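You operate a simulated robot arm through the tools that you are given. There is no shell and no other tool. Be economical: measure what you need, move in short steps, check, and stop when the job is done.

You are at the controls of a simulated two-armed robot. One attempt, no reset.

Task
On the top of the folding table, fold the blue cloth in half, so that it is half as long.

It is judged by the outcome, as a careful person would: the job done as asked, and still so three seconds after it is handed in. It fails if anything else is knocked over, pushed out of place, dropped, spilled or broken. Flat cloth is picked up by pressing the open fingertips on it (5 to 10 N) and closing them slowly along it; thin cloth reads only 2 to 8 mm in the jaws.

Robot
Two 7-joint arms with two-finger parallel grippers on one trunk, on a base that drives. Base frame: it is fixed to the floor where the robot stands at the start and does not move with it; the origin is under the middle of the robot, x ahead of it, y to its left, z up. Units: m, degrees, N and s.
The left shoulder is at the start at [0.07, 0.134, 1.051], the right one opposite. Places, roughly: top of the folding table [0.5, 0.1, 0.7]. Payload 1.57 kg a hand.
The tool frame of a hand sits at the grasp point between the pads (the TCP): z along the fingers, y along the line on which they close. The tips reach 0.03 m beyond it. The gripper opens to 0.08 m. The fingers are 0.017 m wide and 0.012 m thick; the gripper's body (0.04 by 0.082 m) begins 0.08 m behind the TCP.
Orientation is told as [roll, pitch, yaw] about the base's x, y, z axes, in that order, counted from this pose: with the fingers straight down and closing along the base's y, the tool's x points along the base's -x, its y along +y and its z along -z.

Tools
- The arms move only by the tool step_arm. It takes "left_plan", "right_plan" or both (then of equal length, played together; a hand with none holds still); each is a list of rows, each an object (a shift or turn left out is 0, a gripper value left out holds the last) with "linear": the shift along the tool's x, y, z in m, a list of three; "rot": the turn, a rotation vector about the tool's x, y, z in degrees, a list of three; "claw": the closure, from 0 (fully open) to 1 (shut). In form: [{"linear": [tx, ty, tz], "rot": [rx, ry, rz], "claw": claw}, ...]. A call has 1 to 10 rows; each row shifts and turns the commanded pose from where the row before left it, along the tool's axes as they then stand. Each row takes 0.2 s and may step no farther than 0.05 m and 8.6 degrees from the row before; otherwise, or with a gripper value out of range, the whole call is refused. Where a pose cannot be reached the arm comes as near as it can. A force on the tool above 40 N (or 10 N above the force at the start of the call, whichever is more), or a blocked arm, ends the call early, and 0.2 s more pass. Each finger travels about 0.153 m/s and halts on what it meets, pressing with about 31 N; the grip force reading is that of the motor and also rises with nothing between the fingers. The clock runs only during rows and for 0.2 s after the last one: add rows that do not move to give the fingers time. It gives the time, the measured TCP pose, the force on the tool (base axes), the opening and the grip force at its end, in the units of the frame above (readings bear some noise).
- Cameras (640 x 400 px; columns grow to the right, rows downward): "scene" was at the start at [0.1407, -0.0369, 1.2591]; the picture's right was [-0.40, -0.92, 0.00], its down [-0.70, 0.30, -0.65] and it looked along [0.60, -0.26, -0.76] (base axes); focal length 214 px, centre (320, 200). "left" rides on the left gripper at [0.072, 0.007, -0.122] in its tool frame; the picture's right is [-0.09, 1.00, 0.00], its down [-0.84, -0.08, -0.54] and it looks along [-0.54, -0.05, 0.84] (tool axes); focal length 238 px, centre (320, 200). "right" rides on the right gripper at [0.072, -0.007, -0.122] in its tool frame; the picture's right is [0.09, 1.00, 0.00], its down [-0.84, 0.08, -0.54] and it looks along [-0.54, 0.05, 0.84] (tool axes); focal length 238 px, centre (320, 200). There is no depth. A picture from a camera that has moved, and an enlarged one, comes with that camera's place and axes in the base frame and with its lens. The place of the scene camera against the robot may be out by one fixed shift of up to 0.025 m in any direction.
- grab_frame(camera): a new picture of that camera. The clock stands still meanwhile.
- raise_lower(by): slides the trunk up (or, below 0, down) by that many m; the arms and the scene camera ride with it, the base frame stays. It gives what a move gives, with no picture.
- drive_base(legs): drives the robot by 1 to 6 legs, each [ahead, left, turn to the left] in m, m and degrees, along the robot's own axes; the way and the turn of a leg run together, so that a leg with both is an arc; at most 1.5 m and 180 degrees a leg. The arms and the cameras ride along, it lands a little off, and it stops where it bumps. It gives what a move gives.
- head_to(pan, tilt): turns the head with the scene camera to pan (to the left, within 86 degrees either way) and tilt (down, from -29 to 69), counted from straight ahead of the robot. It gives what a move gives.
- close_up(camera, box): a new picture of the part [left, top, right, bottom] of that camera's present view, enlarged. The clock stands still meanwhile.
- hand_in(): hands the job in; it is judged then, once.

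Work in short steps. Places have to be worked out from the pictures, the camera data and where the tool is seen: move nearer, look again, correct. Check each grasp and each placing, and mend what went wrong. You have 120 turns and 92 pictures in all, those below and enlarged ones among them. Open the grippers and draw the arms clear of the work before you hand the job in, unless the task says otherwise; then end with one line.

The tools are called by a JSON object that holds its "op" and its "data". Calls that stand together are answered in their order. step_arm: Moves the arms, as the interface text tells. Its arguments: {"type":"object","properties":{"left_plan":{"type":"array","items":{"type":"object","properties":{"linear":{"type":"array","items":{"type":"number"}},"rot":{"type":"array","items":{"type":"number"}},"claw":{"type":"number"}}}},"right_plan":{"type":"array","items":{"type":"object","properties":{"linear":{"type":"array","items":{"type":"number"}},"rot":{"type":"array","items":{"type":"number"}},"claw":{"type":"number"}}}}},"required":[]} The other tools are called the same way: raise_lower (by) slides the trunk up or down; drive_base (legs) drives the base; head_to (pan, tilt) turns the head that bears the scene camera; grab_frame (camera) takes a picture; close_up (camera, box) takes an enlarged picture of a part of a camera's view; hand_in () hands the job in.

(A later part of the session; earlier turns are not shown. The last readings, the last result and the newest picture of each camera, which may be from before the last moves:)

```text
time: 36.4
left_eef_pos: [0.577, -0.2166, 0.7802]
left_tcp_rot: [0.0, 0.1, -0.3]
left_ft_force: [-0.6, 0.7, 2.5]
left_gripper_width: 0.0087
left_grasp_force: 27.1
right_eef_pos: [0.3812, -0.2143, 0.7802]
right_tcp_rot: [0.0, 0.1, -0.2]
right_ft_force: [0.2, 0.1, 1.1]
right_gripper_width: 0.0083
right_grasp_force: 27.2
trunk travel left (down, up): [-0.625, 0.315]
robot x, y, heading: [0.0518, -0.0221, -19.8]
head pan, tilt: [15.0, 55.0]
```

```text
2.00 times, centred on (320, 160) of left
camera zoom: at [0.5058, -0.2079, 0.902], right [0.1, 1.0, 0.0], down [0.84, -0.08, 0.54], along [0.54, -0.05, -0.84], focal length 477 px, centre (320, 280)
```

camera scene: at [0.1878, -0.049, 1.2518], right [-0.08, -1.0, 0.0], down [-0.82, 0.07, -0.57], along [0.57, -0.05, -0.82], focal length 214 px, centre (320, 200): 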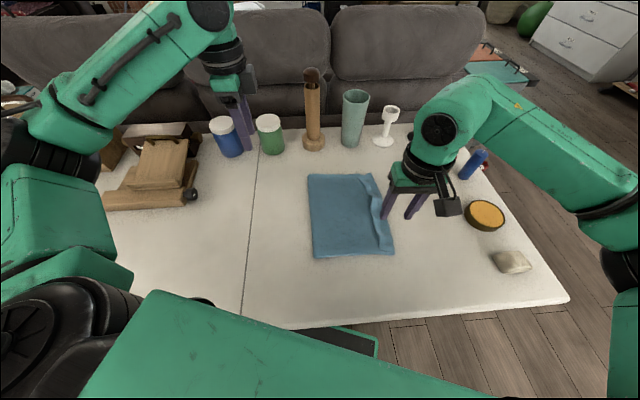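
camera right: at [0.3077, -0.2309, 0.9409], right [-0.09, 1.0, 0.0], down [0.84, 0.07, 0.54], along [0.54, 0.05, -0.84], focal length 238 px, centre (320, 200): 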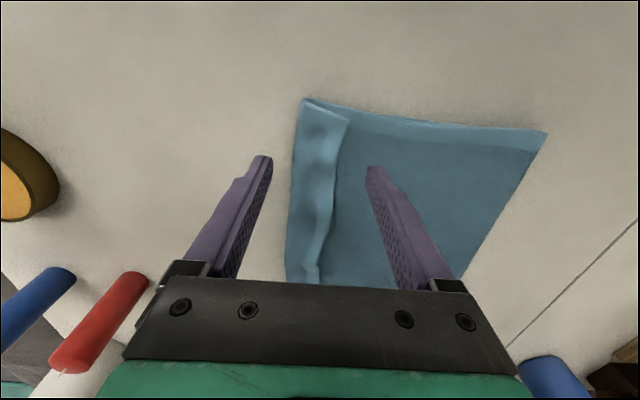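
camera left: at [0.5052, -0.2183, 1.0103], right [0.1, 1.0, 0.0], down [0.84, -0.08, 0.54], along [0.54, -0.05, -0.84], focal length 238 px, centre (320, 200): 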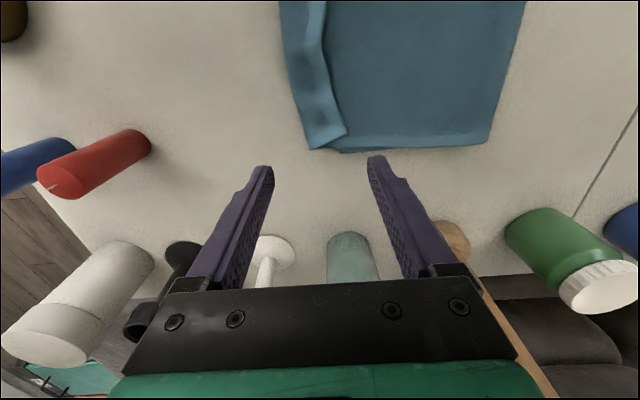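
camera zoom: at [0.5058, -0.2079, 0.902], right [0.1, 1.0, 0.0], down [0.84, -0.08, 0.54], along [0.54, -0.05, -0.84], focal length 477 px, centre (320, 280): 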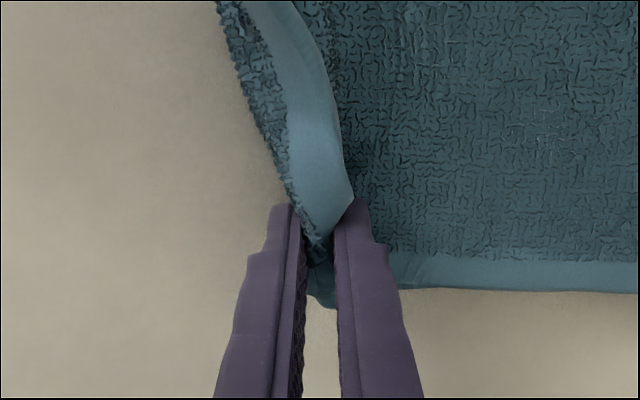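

Both hands hold something 8 mm thick. I'll lift 5 cm moving slightly to +y and check that only the top layer comes up.

{"op": "step_arm", "data": {"left_plan": [{"linear": [0, 0, -0.015]}, {"linear": [0, 0.005, -0.02]}, {"linear": [0, 0.01, -0.02]}, {}], "right_plan": [{"linear": [0, 0, -0.015]}, {"linear": [0, 0.005, -0.02]}, {"linear": [0, 0.01, -0.02]}, {}]}}

{"op": "grab_frame", "data": {"camera": "right"}}

{"op": "grab_frame", "data": {"camera": "left"}}

{"op": "close_up", "data": {"camera": "scene", "box": [260, 130, 480, 280]}}

```text
time: 37.4
left_eef_pos: [0.5786, -0.2032, 0.8342]
left_tcp_rot: [0.1, 0.2, -0.2]
left_ft_force: [-1.3, 0.3, -0.7]
left_gripper_width: 0.0082
left_grasp_force: 27.2
right_eef_pos: [0.3815, -0.1993, 0.8341]
right_tcp_rot: [0.0, 0.0, -0.1]
right_ft_force: [1.0, -0.8, 0.4]
right_gripper_width: 0.0082
right_grasp_force: 26.9
trunk travel left (down, up): [-0.625, 0.315]
robot x, y, heading: [0.0512, -0.0224, -19.9]
head pan, tilt: [15.0, 55.0]
```

```text
58 pictures are left
camera right: at [0.3075, -0.2048, 0.9574], right [-0.09, 1.0, 0.0], down [0.84, 0.07, 0.54], along [0.54, 0.05, -0.84], focal length 238 px, centre (320, 200)
```

right: 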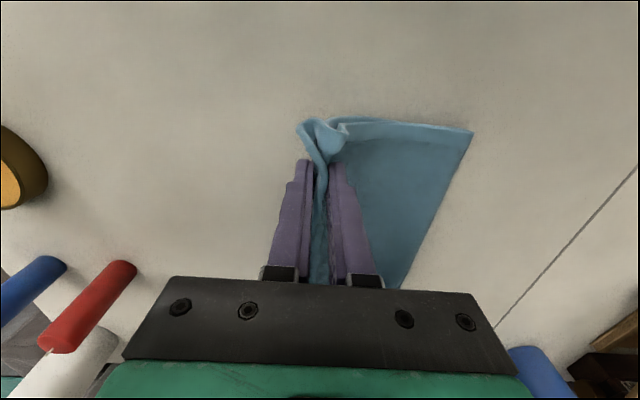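

```text
57 pictures are left
camera left: at [0.5071, -0.1947, 0.9575], right [0.1, 1.0, 0.0], down [0.84, -0.08, 0.54], along [0.54, -0.05, -0.84], focal length 238 px, centre (320, 200)
```

left: 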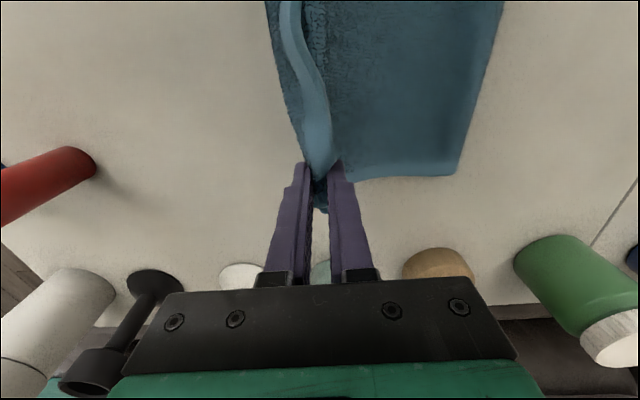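

```text
2.67 times, centred on (370, 205) of scene
camera zoom: at [0.1883, -0.0512, 1.2517], right [-0.08, -1.0, 0.0], down [-0.82, 0.07, -0.57], along [0.57, -0.05, -0.82], focal length 572 px, centre (187, 187)
```

zoom: 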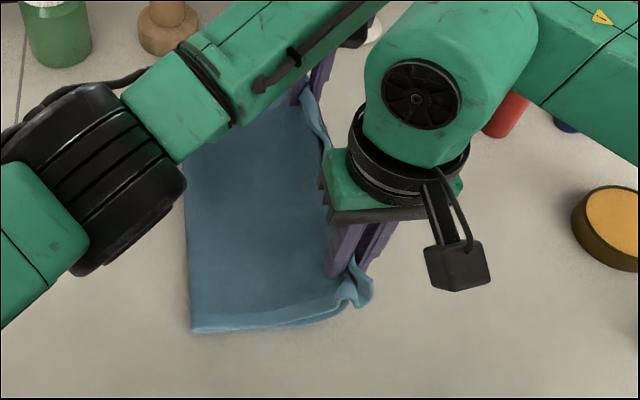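

The fold edge moved from y −0.038 to −0.062, so both layers seem to have been pinched. I'll set it back down along the same path and release to look again.

{"op": "step_arm", "data": {"left_plan": [{"linear": [0, -0.012, 0.02]}, {"linear": [0, -0.012, 0.02]}, {"linear": [0, -0.004, 0.012]}, {"claw": 0.85}, {"claw": 0.6}, {"claw": 0.3}, {"claw": 0.2}, {"linear": [0, 0, -0.02]}, {"linear": [0, 0, -0.04]}, {"linear": [0, 0, -0.04]}], "right_plan": [{"linear": [0, -0.012, 0.02]}, {"linear": [0, -0.012, 0.02]}, {"linear": [0, -0.004, 0.012]}, {"claw": 0.85}, {"claw": 0.6}, {"claw": 0.3}, {"claw": 0.2}, {"linear": [0, 0, -0.02]}, {"linear": [0, 0, -0.04]}, {"linear": [0, 0, -0.04]}]}}

{"op": "grab_frame", "data": {"camera": "right"}}

{"op": "grab_frame", "data": {"camera": "left"}}

```text
time: 39.6
left_eef_pos: [0.576, -0.2301, 0.8853]
left_tcp_rot: [0.0, 0.1, -0.2]
left_ft_force: [1.2, -0.2, 0.3]
left_gripper_width: 0.0643
left_grasp_force: 0.0
right_eef_pos: [0.3784, -0.2276, 0.8821]
right_tcp_rot: [0.0, 0.0, 0.0]
right_ft_force: [-0.2, 0.5, 0.7]
right_gripper_width: 0.064
right_grasp_force: 0.1
trunk travel left (down, up): [-0.625, 0.315]
robot x, y, heading: [0.048, -0.0211, -19.9]
head pan, tilt: [15.0, 55.0]
```

```text
55 pictures are left
camera right: at [0.3052, -0.2331, 1.005], right [-0.09, 1.0, 0.0], down [0.84, 0.08, 0.54], along [0.54, 0.05, -0.84], focal length 238 px, centre (320, 200)
```

right: 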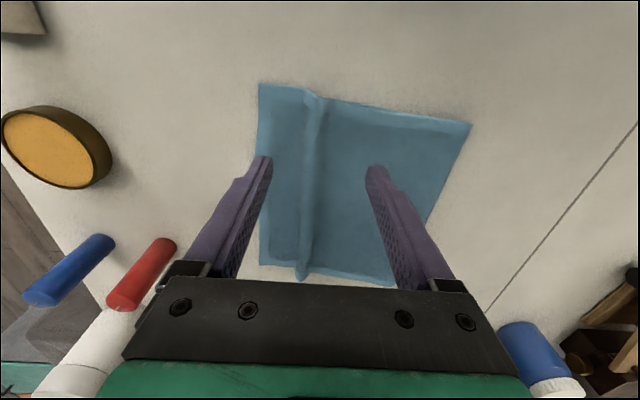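

```text
54 pictures are left
camera left: at [0.5043, -0.2222, 1.0076], right [0.1, 1.0, 0.0], down [0.84, -0.08, 0.54], along [0.54, -0.05, -0.84], focal length 238 px, centre (320, 200)
```

left: 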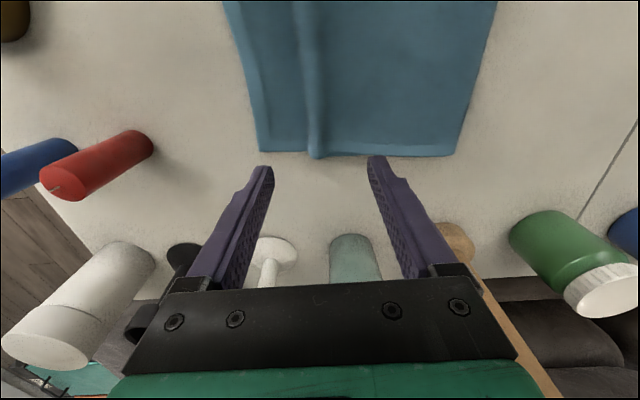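

The flap has opened outwards; the folded cloth now spans y≈−0.29 to −0.065 with a small ridge across it. I'll look closely at the edges.

{"op": "close_up", "data": {"camera": "right", "box": [240, 60, 400, 160]}}

{"op": "close_up", "data": {"camera": "left", "box": [220, 80, 380, 180]}}

```text
4.00 times, centred on (320, 110) of right
camera zoom: at [0.3052, -0.2331, 1.005], right [-0.09, 1.0, 0.0], down [0.84, 0.08, 0.54], along [0.54, 0.05, -0.84], focal length 953 px, centre (320, 560)
```

zoom: 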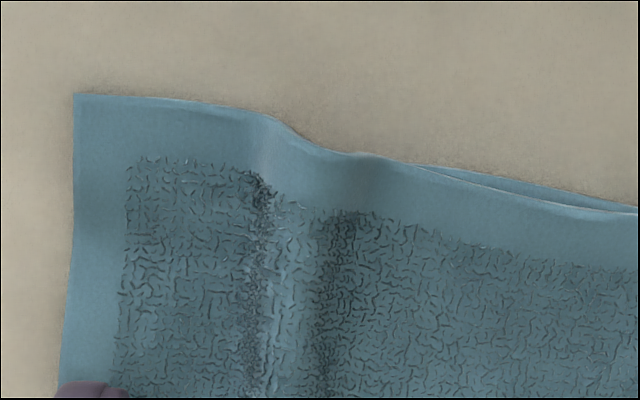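

```text
4.00 times, centred on (300, 130) of left
camera zoom: at [0.5043, -0.2222, 1.0076], right [0.1, 1.0, 0.0], down [0.84, -0.08, 0.54], along [0.54, -0.05, -0.84], focal length 953 px, centre (400, 480)
```

zoom: 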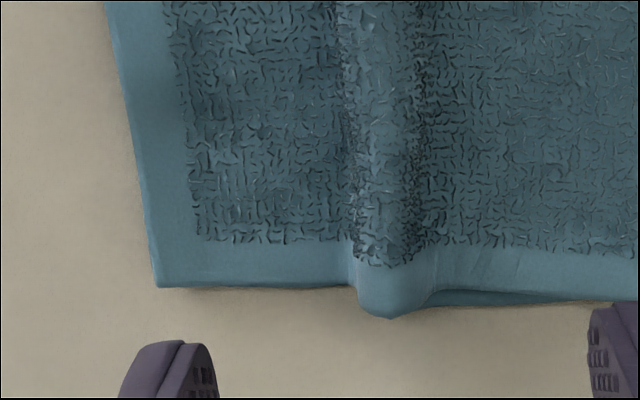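

The hem now lies flat, but the top layer overlaps the lower one by about 4 cm at the open side. I'll regrip the single top hem from above, closing along x, lift it upright and re-lay it taut to centre the fold. I'll turn both hands back to yaw −90 first.

{"op": "step_arm", "data": {"left_plan": [{"rot": [0, 0, 8.5], "claw": 0.375}, {"rot": [0, 0, 8.5]}, {"rot": [0, 0, 8.5]}, {"rot": [0, 0, 8.5]}, {"rot": [0, 0, 8.5]}, {"rot": [0, 0, 8.5]}, {"rot": [0, 0, 8.5]}, {"rot": [0, 0, 8.5]}, {"rot": [0, 0, 8.5]}, {"rot": [0, 0, 8.5]}], "right_plan": [{"rot": [0, 0, 8.5], "claw": 0.375}, {"rot": [0, 0, 8.5]}, {"rot": [0, 0, 8.5]}, {"rot": [0, 0, 8.5]}, {"rot": [0, 0, 8.5]}, {"rot": [0, 0, 8.5]}, {"rot": [0, 0, 8.5]}, {"rot": [0, 0, 8.5]}, {"rot": [0, 0, 8.5]}, {"rot": [0, 0, 8.5]}]}}

```text
time: 41.8
left_eef_pos: [0.5784, -0.2302, 0.8822]
left_tcp_rot: [0.0, 0.1, -85.4]
left_ft_force: [-0.9, 0.3, -0.1]
left_gripper_width: 0.05
left_grasp_force: 0.1
right_eef_pos: [0.3805, -0.2265, 0.8822]
right_tcp_rot: [0.0, 0.0, -85.3]
right_ft_force: [0.7, 0.9, -0.2]
right_gripper_width: 0.05
right_grasp_force: 0.0
trunk travel left (down, up): [-0.625, 0.315]
robot x, y, heading: [0.0536, -0.0193, -19.8]
head pan, tilt: [15.0, 55.0]
```

Now over the hem: target y −0.275 for both, at z 0.80, then look.

{"op": "step_arm", "data": {"left_plan": [{"rot": [0, 0, 4.6]}, {"linear": [-0.015, -0.005, 0.0274]}, {"linear": [-0.015, -0.005, 0.0274]}, {"linear": [-0.015, -0.006, 0.0274]}], "right_plan": [{"rot": [0, 0, 4.7]}, {"linear": [-0.016, 0.0025, 0.0274]}, {"linear": [-0.016, 0.0025, 0.0274]}, {"linear": [-0.016, 0.0025, 0.0274]}]}}

{"op": "grab_frame", "data": {"camera": "right"}}

{"op": "grab_frame", "data": {"camera": "left"}}

```text
time: 42.8
left_eef_pos: [0.5602, -0.2577, 0.8224]
left_tcp_rot: [0.1, -0.2, -90.0]
left_ft_force: [-0.5, 0.2, -0.1]
left_gripper_width: 0.0503
left_grasp_force: 0.1
left hand out of reach, approached as far as the arm can: row 3, 4
right_eef_pos: [0.3898, -0.2769, 0.7986]
right_tcp_rot: [0.1, 0.0, -89.7]
right_ft_force: [-0.4, 0.1, 0.0]
right_gripper_width: 0.0497
right_grasp_force: 0.1
trunk travel left (down, up): [-0.625, 0.315]
robot x, y, heading: [0.0495, -0.022, -20.0]
head pan, tilt: [15.0, 55.0]
```

```text
51 pictures are left
camera right: at [0.3827, -0.205, 0.9216], right [1.0, 0.1, 0.0], down [0.08, -0.84, 0.54], along [0.05, -0.54, -0.84], focal length 238 px, centre (320, 200)
```

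right: 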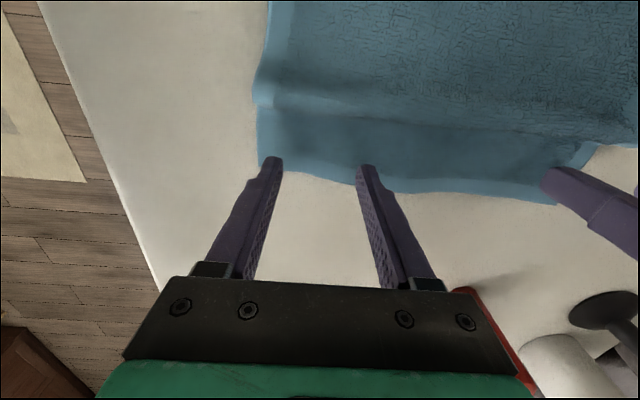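

```text
50 pictures are left
camera left: at [0.5663, -0.1846, 0.9445], right [1.0, -0.09, 0.0], down [-0.08, -0.84, 0.54], along [-0.05, -0.54, -0.84], focal length 238 px, centre (320, 200)
```

left: 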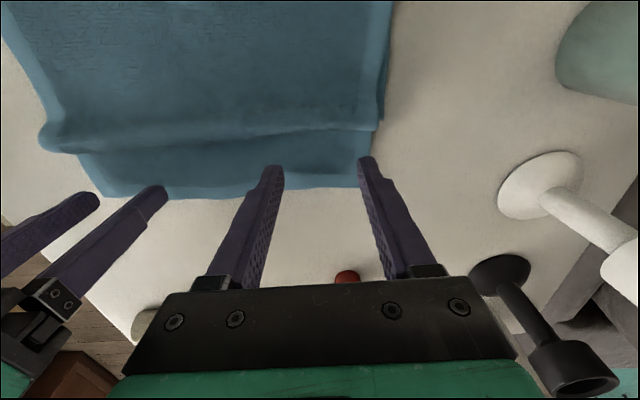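

The left hand is short of the hem (needs y≈−0.285). I'll raise both hands and turn the base another 15° to the right, which brings the left shoulder closer and keeps the base corner away from the table legs.

{"op": "step_arm", "data": {"left_plan": [{"linear": [0.015, 0, -0.03]}, {"linear": [0.015, 0, -0.03]}, {"linear": [0, 0, -0.03]}], "right_plan": [{"linear": [0, 0, -0.04]}, {"linear": [0, 0, -0.04]}, {"linear": [0, 0, -0.03]}]}}

{"op": "drive_base", "data": {"legs": [[0, 0, -15]]}}

```text
time: 43.6
left_eef_pos: [0.5609, -0.2285, 0.9101]
left_tcp_rot: [-0.1, 0.0, -89.7]
left_ft_force: [0.6, -0.8, -0.6]
left_gripper_width: 0.0499
left_grasp_force: 0.1
right_eef_pos: [0.3868, -0.275, 0.9108]
right_tcp_rot: [-0.1, 0.0, -89.8]
right_ft_force: [-1.1, -0.6, 0.7]
right_gripper_width: 0.0499
right_grasp_force: 0.1
trunk travel left (down, up): [-0.625, 0.315]
robot x, y, heading: [0.0483, -0.0233, -19.7]
head pan, tilt: [15.0, 55.0]
```

```text
time: 44.9
left_eef_pos: [0.4893, -0.3556, 0.9107]
left_tcp_rot: [0.1, -0.1, -104.9]
left_ft_force: [0.4, 0.0, 0.2]
left_gripper_width: 0.0499
left_grasp_force: 0.1
right_eef_pos: [0.3114, -0.3535, 0.909]
right_tcp_rot: [0.0, 0.0, -104.9]
right_ft_force: [0.3, -0.5, 0.1]
right_gripper_width: 0.0502
right_grasp_force: 0.1
trunk travel left (down, up): [-0.625, 0.315]
robot x, y, heading: [0.0464, -0.0205, -34.9]
head pan, tilt: [15.0, 55.0]
```

I'll correct the yaw back to −90 and go over the hem corners again: left (0.562, −0.283), right (0.388, −0.272), z 0.80.

{"op": "step_arm", "data": {"left_plan": [{"rot": [0, 0, -7.45]}, {"rot": [0, 0, -7.45]}, {"linear": [0.0182, 0.0182, 0.0277]}, {"linear": [0.0182, 0.0182, 0.0277]}, {"linear": [0.0182, 0.0182, 0.0277]}, {"linear": [0.0182, 0.0182, 0.0277]}], "right_plan": [{"rot": [0, 0, -7.45]}, {"rot": [0, 0, -7.45]}, {"linear": [0.0204, 0.0192, 0.0273]}, {"linear": [0.0204, 0.0192, 0.0273]}, {"linear": [0.0204, 0.0192, 0.0273]}, {"linear": [0.0204, 0.0192, 0.0273]}]}}

{"op": "grab_frame", "data": {"camera": "right"}}

{"op": "grab_frame", "data": {"camera": "left"}}

```text
time: 46.3
left_eef_pos: [0.5648, -0.2804, 0.7985]
left_tcp_rot: [-0.1, 0.0, -90.0]
left_ft_force: [-0.6, 0.6, -0.5]
left_gripper_width: 0.05
left_grasp_force: 0.0
right_eef_pos: [0.3864, -0.2725, 0.7995]
right_tcp_rot: [-0.2, 0.0, -89.9]
right_ft_force: [0.7, 0.1, -0.2]
right_gripper_width: 0.0498
right_grasp_force: 0.0
trunk travel left (down, up): [-0.625, 0.315]
robot x, y, heading: [0.0487, -0.0224, -35.1]
head pan, tilt: [15.0, 55.0]
```

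```text
49 pictures are left
camera right: at [0.3795, -0.1995, 0.9221], right [1.0, 0.09, 0.0], down [0.08, -0.84, 0.54], along [0.05, -0.54, -0.84], focal length 238 px, centre (320, 200)
```

right: 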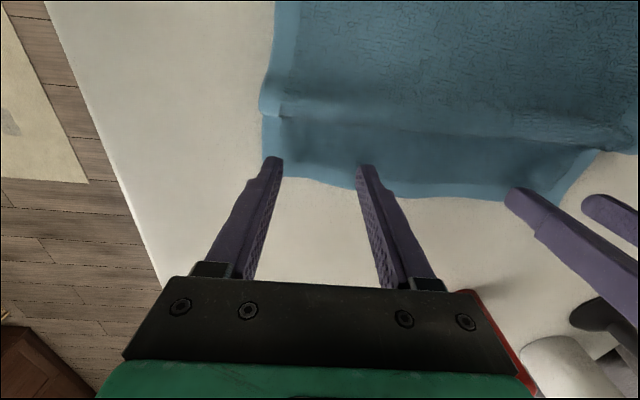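

```text
48 pictures are left
camera left: at [0.5721, -0.2069, 0.9198], right [1.0, -0.09, 0.0], down [-0.08, -0.84, 0.54], along [-0.05, -0.54, -0.84], focal length 238 px, centre (320, 200)
```

left: 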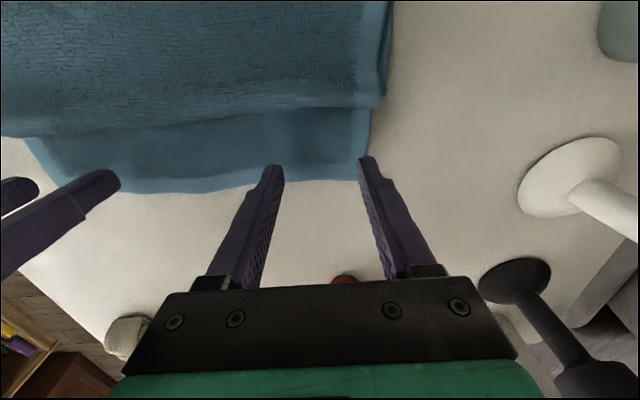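

Hem edge at y≈−0.295 to −0.302; there's about 4 cm of single layer to grip. I'll make a small correction and descend to near contact.

{"op": "step_arm", "data": {"left_plan": [{"linear": [-0.004, -0.006, 0.011]}, {"linear": [0, 0, 0.009]}, {"linear": [0, 0, 0.002]}, {"linear": [0, 0, 0.0015]}], "right_plan": [{"linear": [-0.008, 0.003, 0.011]}, {"linear": [0, 0, 0.009]}, {"linear": [0, 0, 0.003]}, {"linear": [0, 0, 0.0015]}]}}

```text
time: 47.3
left_eef_pos: [0.5574, -0.2848, 0.7749]
left_tcp_rot: [-0.1, 0.0, -89.8]
left_ft_force: [-0.1, 0.3, 1.6]
left_gripper_width: 0.0501
left_grasp_force: 0.1
right_eef_pos: [0.3906, -0.2793, 0.7761]
right_tcp_rot: [-0.1, -0.1, -90.0]
right_ft_force: [-0.5, 0.3, -0.6]
right_gripper_width: 0.0498
right_grasp_force: 0.0
trunk travel left (down, up): [-0.625, 0.315]
robot x, y, heading: [0.0513, -0.0218, -35.1]
head pan, tilt: [15.0, 55.0]
```

Nearly touching; a little further down.

{"op": "step_arm", "data": {"left_plan": [{"linear": [0, 0, 0.001]}, {"linear": [0, 0, 0.001]}], "right_plan": [{"linear": [0, 0, 0.0015]}, {"linear": [0, 0, 0.0015]}]}}

```text
time: 47.9
left_eef_pos: [0.5564, -0.2857, 0.7739]
left_tcp_rot: [0.0, -0.1, -90.0]
left_ft_force: [-0.2, 0.8, 4.4]
left_gripper_width: 0.0499
left_grasp_force: 0.0
right_eef_pos: [0.3902, -0.2807, 0.7743]
right_tcp_rot: [0.1, 0.0, -89.9]
right_ft_force: [0.1, 0.2, 2.6]
right_gripper_width: 0.0499
right_grasp_force: 0.0
trunk travel left (down, up): [-0.625, 0.315]
robot x, y, heading: [0.0522, -0.0218, -35.0]
head pan, tilt: [15.0, 55.0]
```

Contact is 4.4 N and 2.6 N; I'll press about 1 mm more and close slowly.

{"op": "step_arm", "data": {"left_plan": [{"linear": [0, 0, 0.0008]}, {"claw": 0.43}, {"claw": 0.5}, {"claw": 0.57}, {"claw": 0.65}, {"claw": 0.73}, {"claw": 0.81}, {"claw": 0.9}, {"claw": 1.0}, {"claw": 1.0}], "right_plan": [{"linear": [0, 0, 0.0013]}, {"claw": 0.43}, {"claw": 0.5}, {"claw": 0.57}, {"claw": 0.65}, {"claw": 0.73}, {"claw": 0.81}, {"claw": 0.9}, {"claw": 1.0}, {"claw": 1.0}]}}

{"op": "step_arm", "data": {"left_plan": [{"linear": [0, -0.003, -0.015]}, {"linear": [0.008, 0, -0.02]}, {"linear": [0.012, 0, -0.02]}, {}], "right_plan": [{"linear": [0, 0.003, -0.015]}, {"linear": [0.008, 0, -0.02]}, {"linear": [0.012, 0, -0.02]}, {}]}}

{"op": "grab_frame", "data": {"camera": "right"}}

{"op": "grab_frame", "data": {"camera": "left"}}

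```text
time: 50.1
left_eef_pos: [0.5563, -0.2853, 0.7722]
left_tcp_rot: [0.0, -0.1, -90.0]
left_ft_force: [-9.1, -0.5, 8.3]
left_gripper_width: 0.0069
left_grasp_force: 26.5
right_eef_pos: [0.3886, -0.2787, 0.7744]
right_tcp_rot: [0.2, -0.1, -90.0]
right_ft_force: [7.7, 0.4, 8.5]
right_gripper_width: 0.0043
right_grasp_force: 25.0
trunk travel left (down, up): [-0.625, 0.315]
robot x, y, heading: [0.0515, -0.0248, -34.9]
head pan, tilt: [15.0, 55.0]
```

```text
time: 51.1
left_eef_pos: [0.5534, -0.2651, 0.8283]
left_tcp_rot: [0.0, 0.0, -90.0]
left_ft_force: [-2.3, -0.9, -0.2]
left_gripper_width: 0.0064
left_grasp_force: 25.7
right_eef_pos: [0.3931, -0.2596, 0.8277]
right_tcp_rot: [0.1, 0.2, -89.9]
right_ft_force: [4.3, 0.4, 0.6]
right_gripper_width: 0.0033
right_grasp_force: 24.3
trunk travel left (down, up): [-0.625, 0.315]
robot x, y, heading: [0.0481, -0.0227, -35.0]
head pan, tilt: [15.0, 55.0]
```

```text
47 pictures are left
camera right: at [0.3848, -0.188, 0.9499], right [1.0, 0.09, 0.0], down [0.08, -0.84, 0.54], along [0.05, -0.54, -0.84], focal length 238 px, centre (320, 200)
```

right: 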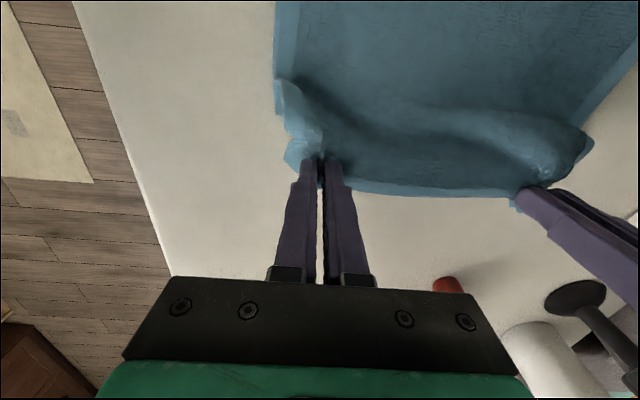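

```text
46 pictures are left
camera left: at [0.5604, -0.1929, 0.9504], right [1.0, -0.09, 0.0], down [-0.08, -0.84, 0.54], along [-0.05, -0.54, -0.84], focal length 238 px, centre (320, 200)
```

left: 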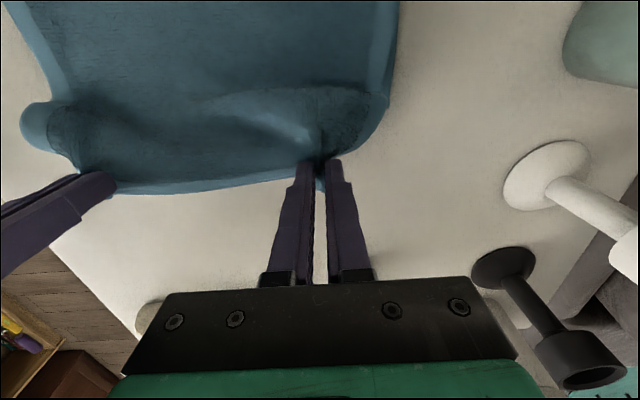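

Both hands hold the single top hem. I'll lift it up and back towards the fold until the sheet hangs nearly vertical, then look for the lower layer's edge.

{"op": "step_arm", "data": {"left_plan": [{"linear": [0.012, 0, -0.022]}, {"linear": [0.014, 0, -0.022]}, {"linear": [0.018, 0, -0.02]}, {"linear": [0.02, 0, -0.02]}, {"linear": [0.022, 0, -0.018]}, {"linear": [0.024, 0, -0.015]}, {"linear": [0.025, 0, -0.012]}, {"linear": [0.025, 0, -0.01]}, {"linear": [0.025, 0, -0.008]}, {"linear": [0.025, 0, 0]}], "right_plan": [{"linear": [0.012, 0, -0.022]}, {"linear": [0.014, 0, -0.022]}, {"linear": [0.018, 0, -0.02]}, {"linear": [0.02, 0, -0.02]}, {"linear": [0.022, 0, -0.018]}, {"linear": [0.024, 0, -0.015]}, {"linear": [0.025, 0, -0.012]}, {"linear": [0.025, 0, -0.01]}, {"linear": [0.025, 0, -0.008]}, {"linear": [0.025, 0, 0]}]}}

{"op": "grab_frame", "data": {"camera": "right"}}

{"op": "grab_frame", "data": {"camera": "scene"}}

```text
time: 53.3
left_eef_pos: [0.5553, -0.0535, 0.9745]
left_tcp_rot: [0.0, 0.0, -90.0]
left_ft_force: [-3.2, 0.3, 0.3]
left_gripper_width: 0.0063
left_grasp_force: 26.1
right_eef_pos: [0.392, -0.0486, 0.9766]
right_tcp_rot: [0.0, -0.1, -90.0]
right_ft_force: [3.7, -0.3, -0.6]
right_gripper_width: 0.0035
right_grasp_force: 24.4
trunk travel left (down, up): [-0.625, 0.315]
robot x, y, heading: [0.0479, -0.0209, -34.8]
head pan, tilt: [15.0, 55.0]
```

```text
45 pictures are left
camera right: at [0.3848, 0.0241, 1.097], right [1.0, 0.09, 0.0], down [0.08, -0.84, 0.54], along [0.05, -0.54, -0.84], focal length 238 px, centre (320, 200)
```

right: 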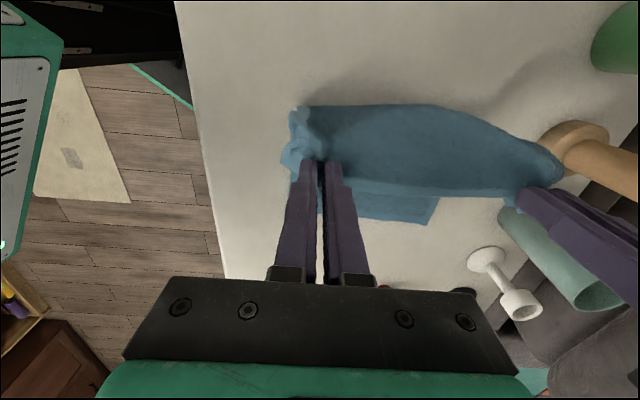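

```text
44 pictures are left
camera scene: at [0.1784, -0.0782, 1.2518], right [-0.34, -0.94, 0.0], down [-0.77, 0.28, -0.57], along [0.54, -0.2, -0.82], focal length 214 px, centre (320, 200)
```

scene: 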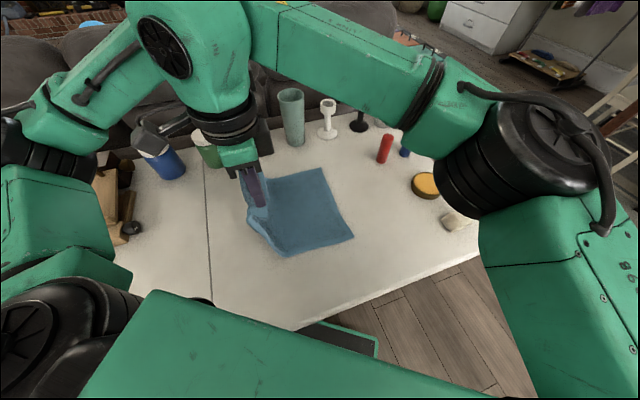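

Lower layer's free edge is at y≈−0.24. I'll move the hands to y≈−0.02 so the fold line sits at the middle, then sweep down a taut 0.2 m arc toward −y.

{"op": "step_arm", "data": {"left_plan": [{"linear": [0.017, 0, -0.001]}, {"linear": [0.0165, 0, 0]}, {}, {}], "right_plan": [{"linear": [0.013, 0, 0]}, {"linear": [0.013, 0, 0]}, {}, {}]}}

{"op": "step_arm", "data": {"left_plan": [{"linear": [-0.0312, 0, 0.0024]}, {"linear": [-0.0306, 0, 0.0074]}, {"linear": [-0.029, 0, 0.012]}, {"linear": [-0.0268, 0, 0.0164]}, {"linear": [-0.0238, 0, 0.0204]}, {"linear": [-0.0204, 0, 0.0238]}, {"linear": [-0.0164, 0, 0.0268]}, {"linear": [-0.012, 0, 0.029]}, {"linear": [-0.0074, 0, 0.0306]}, {}], "right_plan": [{"linear": [-0.0312, 0, 0.0024]}, {"linear": [-0.0306, 0, 0.0074]}, {"linear": [-0.029, 0, 0.012]}, {"linear": [-0.0268, 0, 0.0164]}, {"linear": [-0.0238, 0, 0.0204]}, {"linear": [-0.0204, 0, 0.0238]}, {"linear": [-0.0164, 0, 0.0268]}, {"linear": [-0.012, 0, 0.029]}, {"linear": [-0.0074, 0, 0.0306]}, {}]}}

{"op": "grab_frame", "data": {"camera": "right"}}

{"op": "grab_frame", "data": {"camera": "left"}}

{"op": "grab_frame", "data": {"camera": "scene"}}

```text
time: 54.3
left_eef_pos: [0.554, -0.0225, 0.9778]
left_tcp_rot: [-0.1, -0.1, -90.1]
left_ft_force: [-3.3, 0.2, 0.2]
left_gripper_width: 0.0063
left_grasp_force: 26.1
right_eef_pos: [0.392, -0.0236, 0.9746]
right_tcp_rot: [0.0, 0.0, -90.0]
right_ft_force: [3.6, -0.2, -1.0]
right_gripper_width: 0.0037
right_grasp_force: 24.2
trunk travel left (down, up): [-0.625, 0.315]
robot x, y, heading: [0.0487, -0.0187, -34.6]
head pan, tilt: [15.0, 55.0]
```

```text
time: 56.5
left_eef_pos: [0.5535, -0.2188, 0.8059]
left_tcp_rot: [-0.1, 0.1, -90.0]
left_ft_force: [-3.5, 0.5, -0.3]
left_gripper_width: 0.0065
left_grasp_force: 26.1
right_eef_pos: [0.392, -0.2225, 0.8045]
right_tcp_rot: [0.0, 0.0, -89.9]
right_ft_force: [4.6, 1.0, 0.8]
right_gripper_width: 0.0036
right_grasp_force: 24.4
trunk travel left (down, up): [-0.625, 0.315]
robot x, y, heading: [0.0483, -0.0196, -35.0]
head pan, tilt: [15.0, 55.0]
```

```text
43 pictures are left
camera right: at [0.385, -0.1503, 0.9262], right [1.0, 0.09, 0.0], down [0.08, -0.84, 0.54], along [0.05, -0.54, -0.84], focal length 238 px, centre (320, 200)
```

right: 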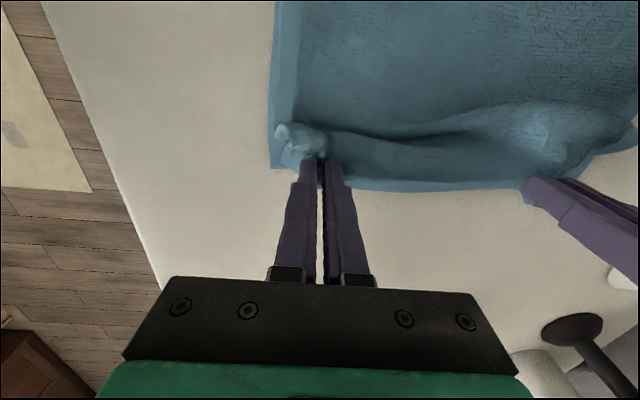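

```text
42 pictures are left
camera left: at [0.5604, -0.1456, 0.9281], right [1.0, -0.09, 0.0], down [-0.08, -0.84, 0.54], along [-0.05, -0.54, -0.84], focal length 238 px, centre (320, 200)
```

left: 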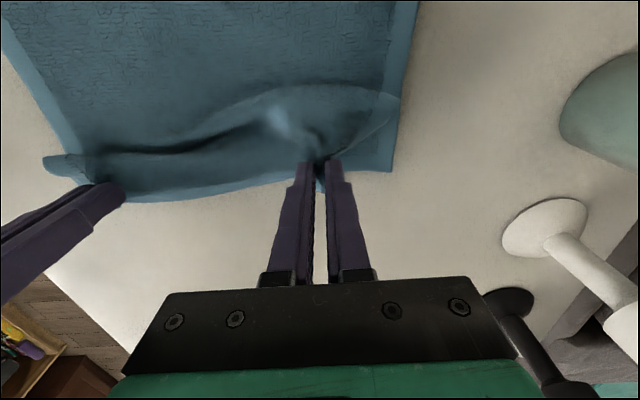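

```text
41 pictures are left
camera scene: at [0.1779, -0.0801, 1.2518], right [-0.34, -0.94, 0.0], down [-0.77, 0.28, -0.57], along [0.54, -0.2, -0.82], focal length 214 px, centre (320, 200)
```

scene: 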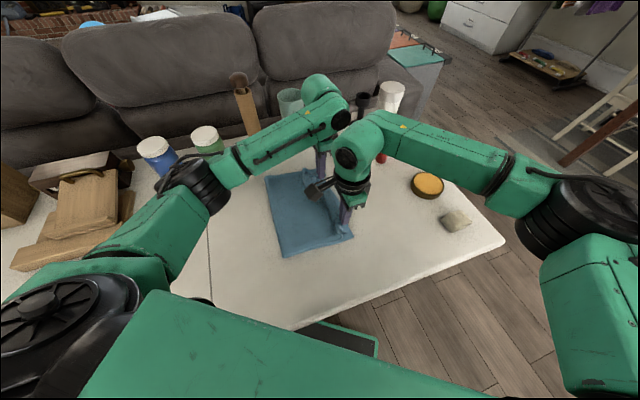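

The hem is now oriented outwards and lined up with the lower edge. I'll lower the last 2.5 cm, pull slightly taut, release slowly and retreat up.

{"op": "step_arm", "data": {"left_plan": [{"linear": [-0.003, 0, 0.012]}, {"linear": [-0.003, 0, 0.012]}, {"linear": [0, 0, 0.003]}, {"claw": 0.9}, {"claw": 0.75}, {"claw": 0.6}, {"claw": 0.5}, {"linear": [0, 0, -0.02]}, {"linear": [0, 0, -0.04]}, {"linear": [0, 0, -0.04]}], "right_plan": [{"linear": [-0.003, 0, 0.012]}, {"linear": [-0.003, 0, 0.012]}, {"linear": [0, 0, 0.003]}, {"claw": 0.9}, {"claw": 0.75}, {"claw": 0.6}, {"claw": 0.5}, {"linear": [0, 0, -0.02]}, {"linear": [0, 0, -0.04]}, {"linear": [0, 0, -0.04]}]}}

{"op": "grab_frame", "data": {"camera": "right"}}

{"op": "grab_frame", "data": {"camera": "left"}}

```text
time: 58.7
left_eef_pos: [0.5568, -0.2234, 0.8802]
left_tcp_rot: [0.1, 0.1, -90.1]
left_ft_force: [0.6, -0.1, -0.3]
left_gripper_width: 0.0402
left_grasp_force: 0.0
right_eef_pos: [0.3941, -0.2276, 0.8796]
right_tcp_rot: [0.0, 0.0, -90.0]
right_ft_force: [0.4, -0.2, 0.9]
right_gripper_width: 0.0401
right_grasp_force: 0.0
trunk travel left (down, up): [-0.625, 0.315]
robot x, y, heading: [0.0514, -0.0221, -35.1]
head pan, tilt: [15.0, 55.0]
```

```text
40 pictures are left
camera right: at [0.3859, -0.1554, 1.0022], right [1.0, 0.09, 0.0], down [0.08, -0.84, 0.54], along [0.05, -0.54, -0.84], focal length 238 px, centre (320, 200)
```

right: 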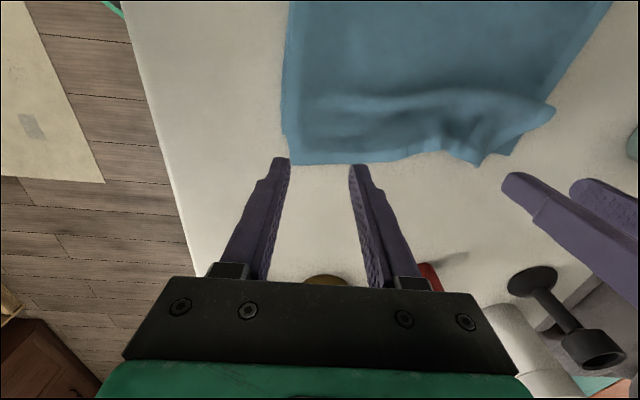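

```text
39 pictures are left
camera left: at [0.5633, -0.1505, 1.0021], right [1.0, -0.09, 0.0], down [-0.08, -0.84, 0.54], along [-0.05, -0.54, -0.84], focal length 238 px, centre (320, 200)
```

left: 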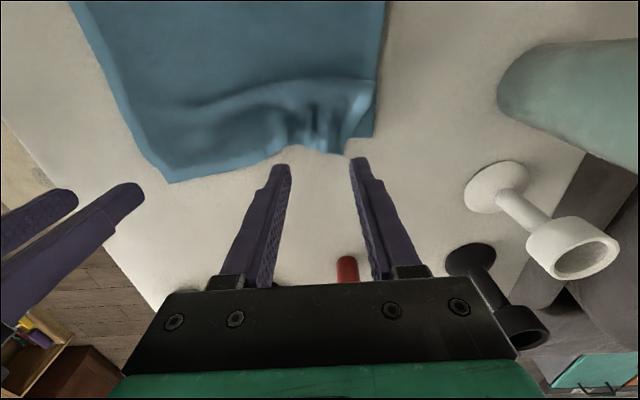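

The near side lies well; the far corner is a bit bunched. I'll zoom in on it.

{"op": "close_up", "data": {"camera": "left", "box": [100, 0, 420, 200]}}

{"op": "close_up", "data": {"camera": "right", "box": [260, 0, 580, 200]}}

```text
2.00 times, centred on (260, 100) of left
camera zoom: at [0.5633, -0.1505, 1.0021], right [1.0, -0.09, 0.0], down [-0.08, -0.84, 0.54], along [-0.05, -0.54, -0.84], focal length 477 px, centre (440, 400)
```

zoom: 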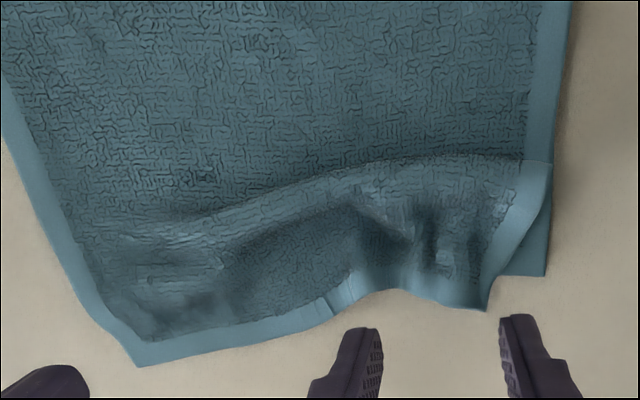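

```text
2.00 times, centred on (420, 100) of right
camera zoom: at [0.3859, -0.1554, 1.0022], right [1.0, 0.09, 0.0], down [0.08, -0.84, 0.54], along [0.05, -0.54, -0.84], focal length 477 px, centre (120, 400)
```

zoom: 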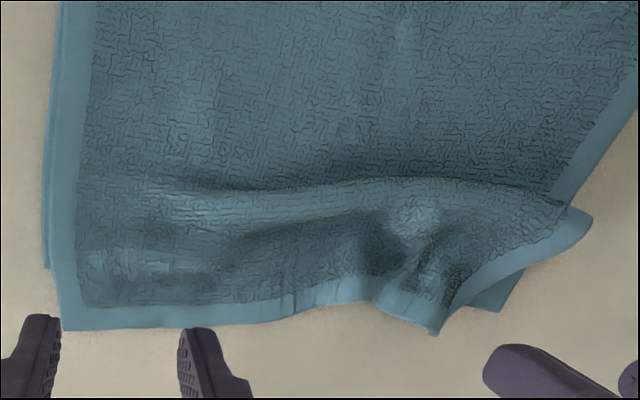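

The top edge still overhangs (near y≈−0.275 versus −0.239 below) with some slack waves. I'll draw both arms back to +y and up to see the whole cloth and measure where the fold lies.

{"op": "step_arm", "data": {"left_plan": [{"linear": [0.02, 0, -0.02]}, {"linear": [0.03, 0, -0.02]}, {"linear": [0.04, 0, -0.01]}, {"linear": [0.045, 0, 0]}, {"linear": [0.045, 0, 0]}, {"linear": [0.045, 0, 0]}, {"linear": [0.045, 0, 0]}, {"linear": [0.045, 0, 0]}, {"linear": [0.045, 0, 0]}], "right_plan": [{"linear": [0, 0, -0.02]}, {"linear": [0.03, 0, -0.02]}, {"linear": [0.04, 0, -0.02]}, {"linear": [0.04, 0, 0]}, {"linear": [0.04, 0, 0]}, {}, {}, {}, {}]}}

{"op": "grab_frame", "data": {"camera": "scene"}}

{"op": "grab_frame", "data": {"camera": "right"}}

```text
time: 60.7
left_eef_pos: [0.5537, 0.1353, 0.9281]
left_tcp_rot: [0.0, -0.1, -90.1]
left_ft_force: [-0.4, -0.1, -0.6]
left_gripper_width: 0.0399
left_grasp_force: 0.0
right_eef_pos: [0.3912, -0.0793, 0.9406]
right_tcp_rot: [0.1, 0.0, -90.0]
right_ft_force: [-0.2, 0.0, 0.3]
right_gripper_width: 0.0402
right_grasp_force: 0.1
trunk travel left (down, up): [-0.625, 0.315]
robot x, y, heading: [0.0528, -0.0232, -34.5]
head pan, tilt: [15.0, 55.0]
```

```text
36 pictures are left
camera scene: at [0.1772, -0.0797, 1.2519], right [-0.34, -0.94, 0.0], down [-0.77, 0.28, -0.57], along [0.54, -0.2, -0.82], focal length 214 px, centre (320, 200)
```

scene: 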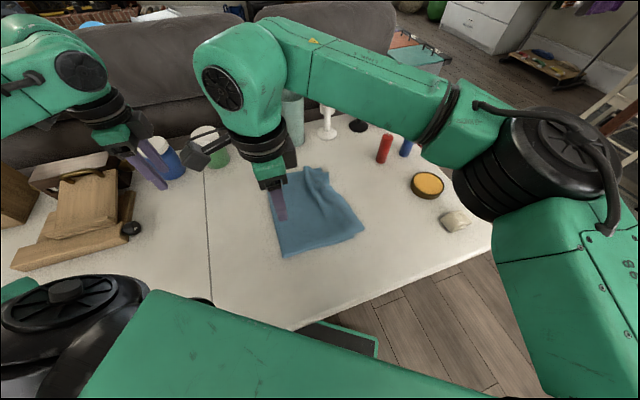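

```text
35 pictures are left
camera right: at [0.3838, -0.0058, 1.0626], right [1.0, 0.09, 0.0], down [0.08, -0.84, 0.54], along [0.05, -0.54, -0.84], focal length 238 px, centre (320, 200)
```

right: 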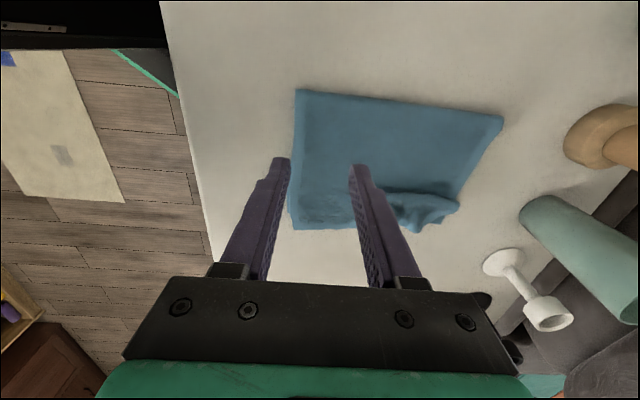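

The fold sits at y≈−0.055, so the lower layer is ~18 cm and the top ~24 cm. I'll regrip the top hem at both corners, unfold further back, and lay it with a tauter arc. First I'll move above the hem again.

{"op": "step_arm", "data": {"left_plan": [{"linear": [-0.042, 0, 0.01], "claw": 0.5}, {"linear": [-0.042, 0, 0.01]}, {"linear": [-0.042, 0, 0.01]}, {"linear": [-0.042, 0, 0.01]}, {"linear": [-0.042, 0, 0.01]}, {"linear": [-0.042, 0, 0.01]}, {"linear": [-0.042, 0, 0.01]}, {"linear": [-0.042, 0, 0.01]}, {"linear": [-0.042, 0.002, 0.01]}], "right_plan": [{"linear": [-0.0203, -0.0007, 0.0145], "claw": 0.5}, {"linear": [-0.0203, -0.0007, 0.0145]}, {"linear": [-0.0203, -0.0007, 0.0145]}, {"linear": [-0.0203, -0.0007, 0.0145]}, {"linear": [-0.0203, -0.0007, 0.0145]}, {"linear": [-0.0203, -0.0007, 0.0145]}, {"linear": [-0.0203, -0.0007, 0.0145]}, {"linear": [-0.0203, -0.0007, 0.0145]}, {"linear": [-0.0203, -0.0007, 0.0145]}]}}

{"op": "grab_frame", "data": {"camera": "left"}}

{"op": "grab_frame", "data": {"camera": "right"}}

```text
time: 62.7
left_eef_pos: [0.5544, -0.2451, 0.8403]
left_tcp_rot: [0.1, 0.2, -89.9]
left_ft_force: [-0.3, 0.0, 0.1]
left_gripper_width: 0.0402
left_grasp_force: 0.0
right_eef_pos: [0.3886, -0.263, 0.807]
right_tcp_rot: [0.0, 0.2, -90.0]
right_ft_force: [0.1, -0.1, 0.0]
right_gripper_width: 0.0398
right_grasp_force: 0.0
trunk travel left (down, up): [-0.625, 0.315]
robot x, y, heading: [0.0498, -0.0228, -35.2]
head pan, tilt: [15.0, 55.0]
```

```text
34 pictures are left
camera left: at [0.5614, -0.173, 0.962], right [1.0, -0.09, 0.0], down [-0.08, -0.84, 0.54], along [-0.05, -0.54, -0.84], focal length 238 px, centre (320, 200)
```

left: 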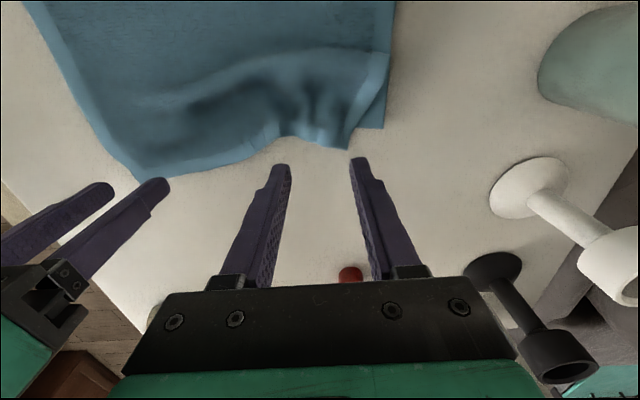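

```text
33 pictures are left
camera right: at [0.3806, -0.19, 0.9294], right [1.0, 0.09, 0.0], down [0.08, -0.84, 0.54], along [0.05, -0.54, -0.84], focal length 238 px, centre (320, 200)
```

right: 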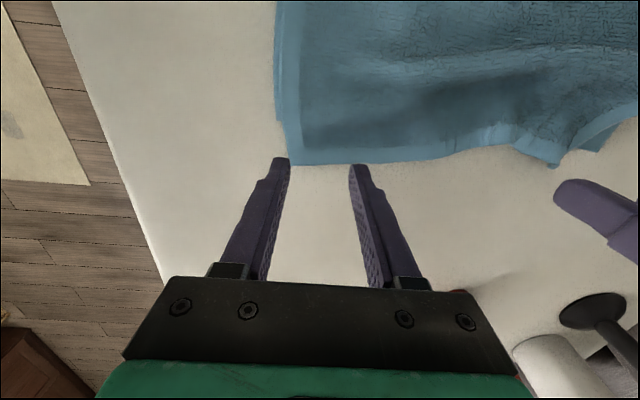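

I'll descend: right hand to press the flat single hem at y≈−0.258, left hand straddling the raised lobe near the far corner with tips kept just above the lower layer.

{"op": "step_arm", "data": {"left_plan": [{"linear": [0.005, 0.006, 0.018]}, {"linear": [0, 0, 0.018]}, {"linear": [0, 0, 0.015]}, {"linear": [0, 0, 0.006]}, {}], "right_plan": [{"linear": [0.005, 0.008, 0.015]}, {"linear": [0, 0, 0.012]}, {"linear": [0, 0, 0.004]}, {"linear": [0, 0, 0.0015]}, {"linear": [0, 0, 0.001]}]}}

{"op": "close_up", "data": {"camera": "left", "box": [200, 60, 440, 210]}}

```text
time: 63.9
left_eef_pos: [0.5622, -0.2395, 0.7838]
left_tcp_rot: [-0.1, 0.0, -90.0]
left_ft_force: [0.6, 0.0, -0.1]
left_gripper_width: 0.0399
left_grasp_force: 0.0
right_eef_pos: [0.3948, -0.2553, 0.7736]
right_tcp_rot: [0.1, 0.0, -90.0]
right_ft_force: [0.1, 0.8, 1.4]
right_gripper_width: 0.0397
right_grasp_force: 0.1
trunk travel left (down, up): [-0.625, 0.315]
robot x, y, heading: [0.0489, -0.0223, -34.9]
head pan, tilt: [15.0, 55.0]
```

```text
2.67 times, centred on (320, 135) of left
camera zoom: at [0.5691, -0.166, 0.9057], right [1.0, -0.09, 0.0], down [-0.08, -0.84, 0.54], along [-0.05, -0.54, -0.84], focal length 636 px, centre (320, 373)
```

zoom: 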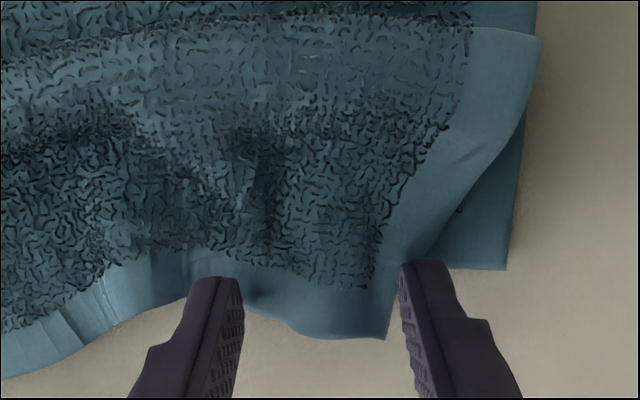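

The left fingers enclose the raised hem lobe. I'll lower slightly and close both slowly.

{"op": "step_arm", "data": {"left_plan": [{"linear": [0.003, -0.004, 0.003]}, {"claw": 0.57}, {"claw": 0.64}, {"claw": 0.7}, {"claw": 0.76}, {"claw": 0.82}, {"claw": 0.88}, {"claw": 0.94}, {"claw": 1.0}, {"claw": 1.0}], "right_plan": [{"linear": [0, 0, 0.0014]}, {"claw": 0.57}, {"claw": 0.64}, {"claw": 0.7}, {"claw": 0.76}, {"claw": 0.82}, {"claw": 0.88}, {"claw": 0.94}, {"claw": 1.0}, {"claw": 1.0}]}}

{"op": "step_arm", "data": {"left_plan": [{"linear": [0, 0, -0.015]}, {"linear": [0.008, 0, -0.02]}, {"linear": [0.012, 0, -0.02]}, {}], "right_plan": [{"linear": [0, 0, -0.015]}, {"linear": [0.008, 0, -0.02]}, {"linear": [0.012, 0, -0.02]}, {}]}}

{"op": "grab_frame", "data": {"camera": "left"}}

{"op": "grab_frame", "data": {"camera": "right"}}

```text
time: 66.1
left_eef_pos: [0.5575, -0.2364, 0.7799]
left_tcp_rot: [-0.2, 0.0, -90.0]
left_ft_force: [0.3, -0.6, -0.1]
left_gripper_width: 0.0046
left_grasp_force: 24.6
right_eef_pos: [0.3954, -0.2535, 0.7739]
right_tcp_rot: [0.0, 0.0, -90.0]
right_ft_force: [0.1, -0.3, 4.4]
right_gripper_width: 0.0044
right_grasp_force: 24.9
trunk travel left (down, up): [-0.625, 0.315]
robot x, y, heading: [0.0489, -0.0237, -35.0]
head pan, tilt: [15.0, 55.0]
```

```text
time: 67.1
left_eef_pos: [0.5583, -0.2161, 0.8347]
left_tcp_rot: [0.0, 0.1, -90.0]
left_ft_force: [-0.4, -0.1, 1.1]
left_gripper_width: 0.0044
left_grasp_force: 24.7
right_eef_pos: [0.3954, -0.2362, 0.8285]
right_tcp_rot: [0.0, 0.0, -90.0]
right_ft_force: [0.7, -0.5, 0.5]
right_gripper_width: 0.0046
right_grasp_force: 24.8
trunk travel left (down, up): [-0.625, 0.315]
robot x, y, heading: [0.0489, -0.0203, -35.0]
head pan, tilt: [15.0, 55.0]
```

```text
31 pictures are left
camera left: at [0.5644, -0.1432, 0.9577], right [1.0, -0.09, 0.0], down [-0.08, -0.84, 0.54], along [-0.05, -0.54, -0.84], focal length 238 px, centre (320, 200)
```

left: 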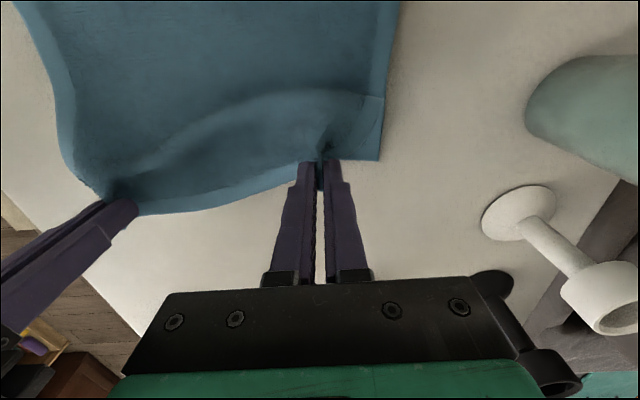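

```text
30 pictures are left
camera right: at [0.3877, -0.1642, 0.9515], right [1.0, 0.09, 0.0], down [0.08, -0.84, 0.54], along [0.05, -0.54, -0.84], focal length 238 px, centre (320, 200)
```

right: 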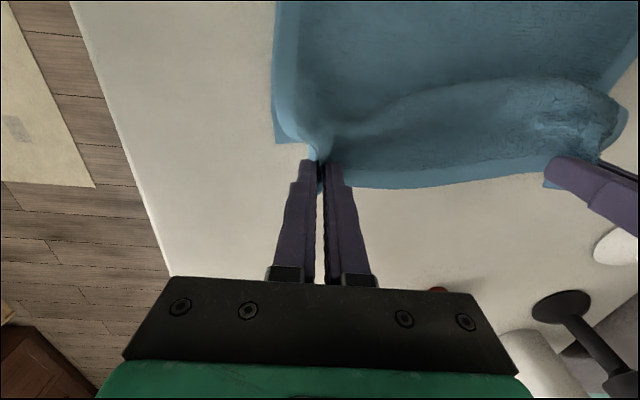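

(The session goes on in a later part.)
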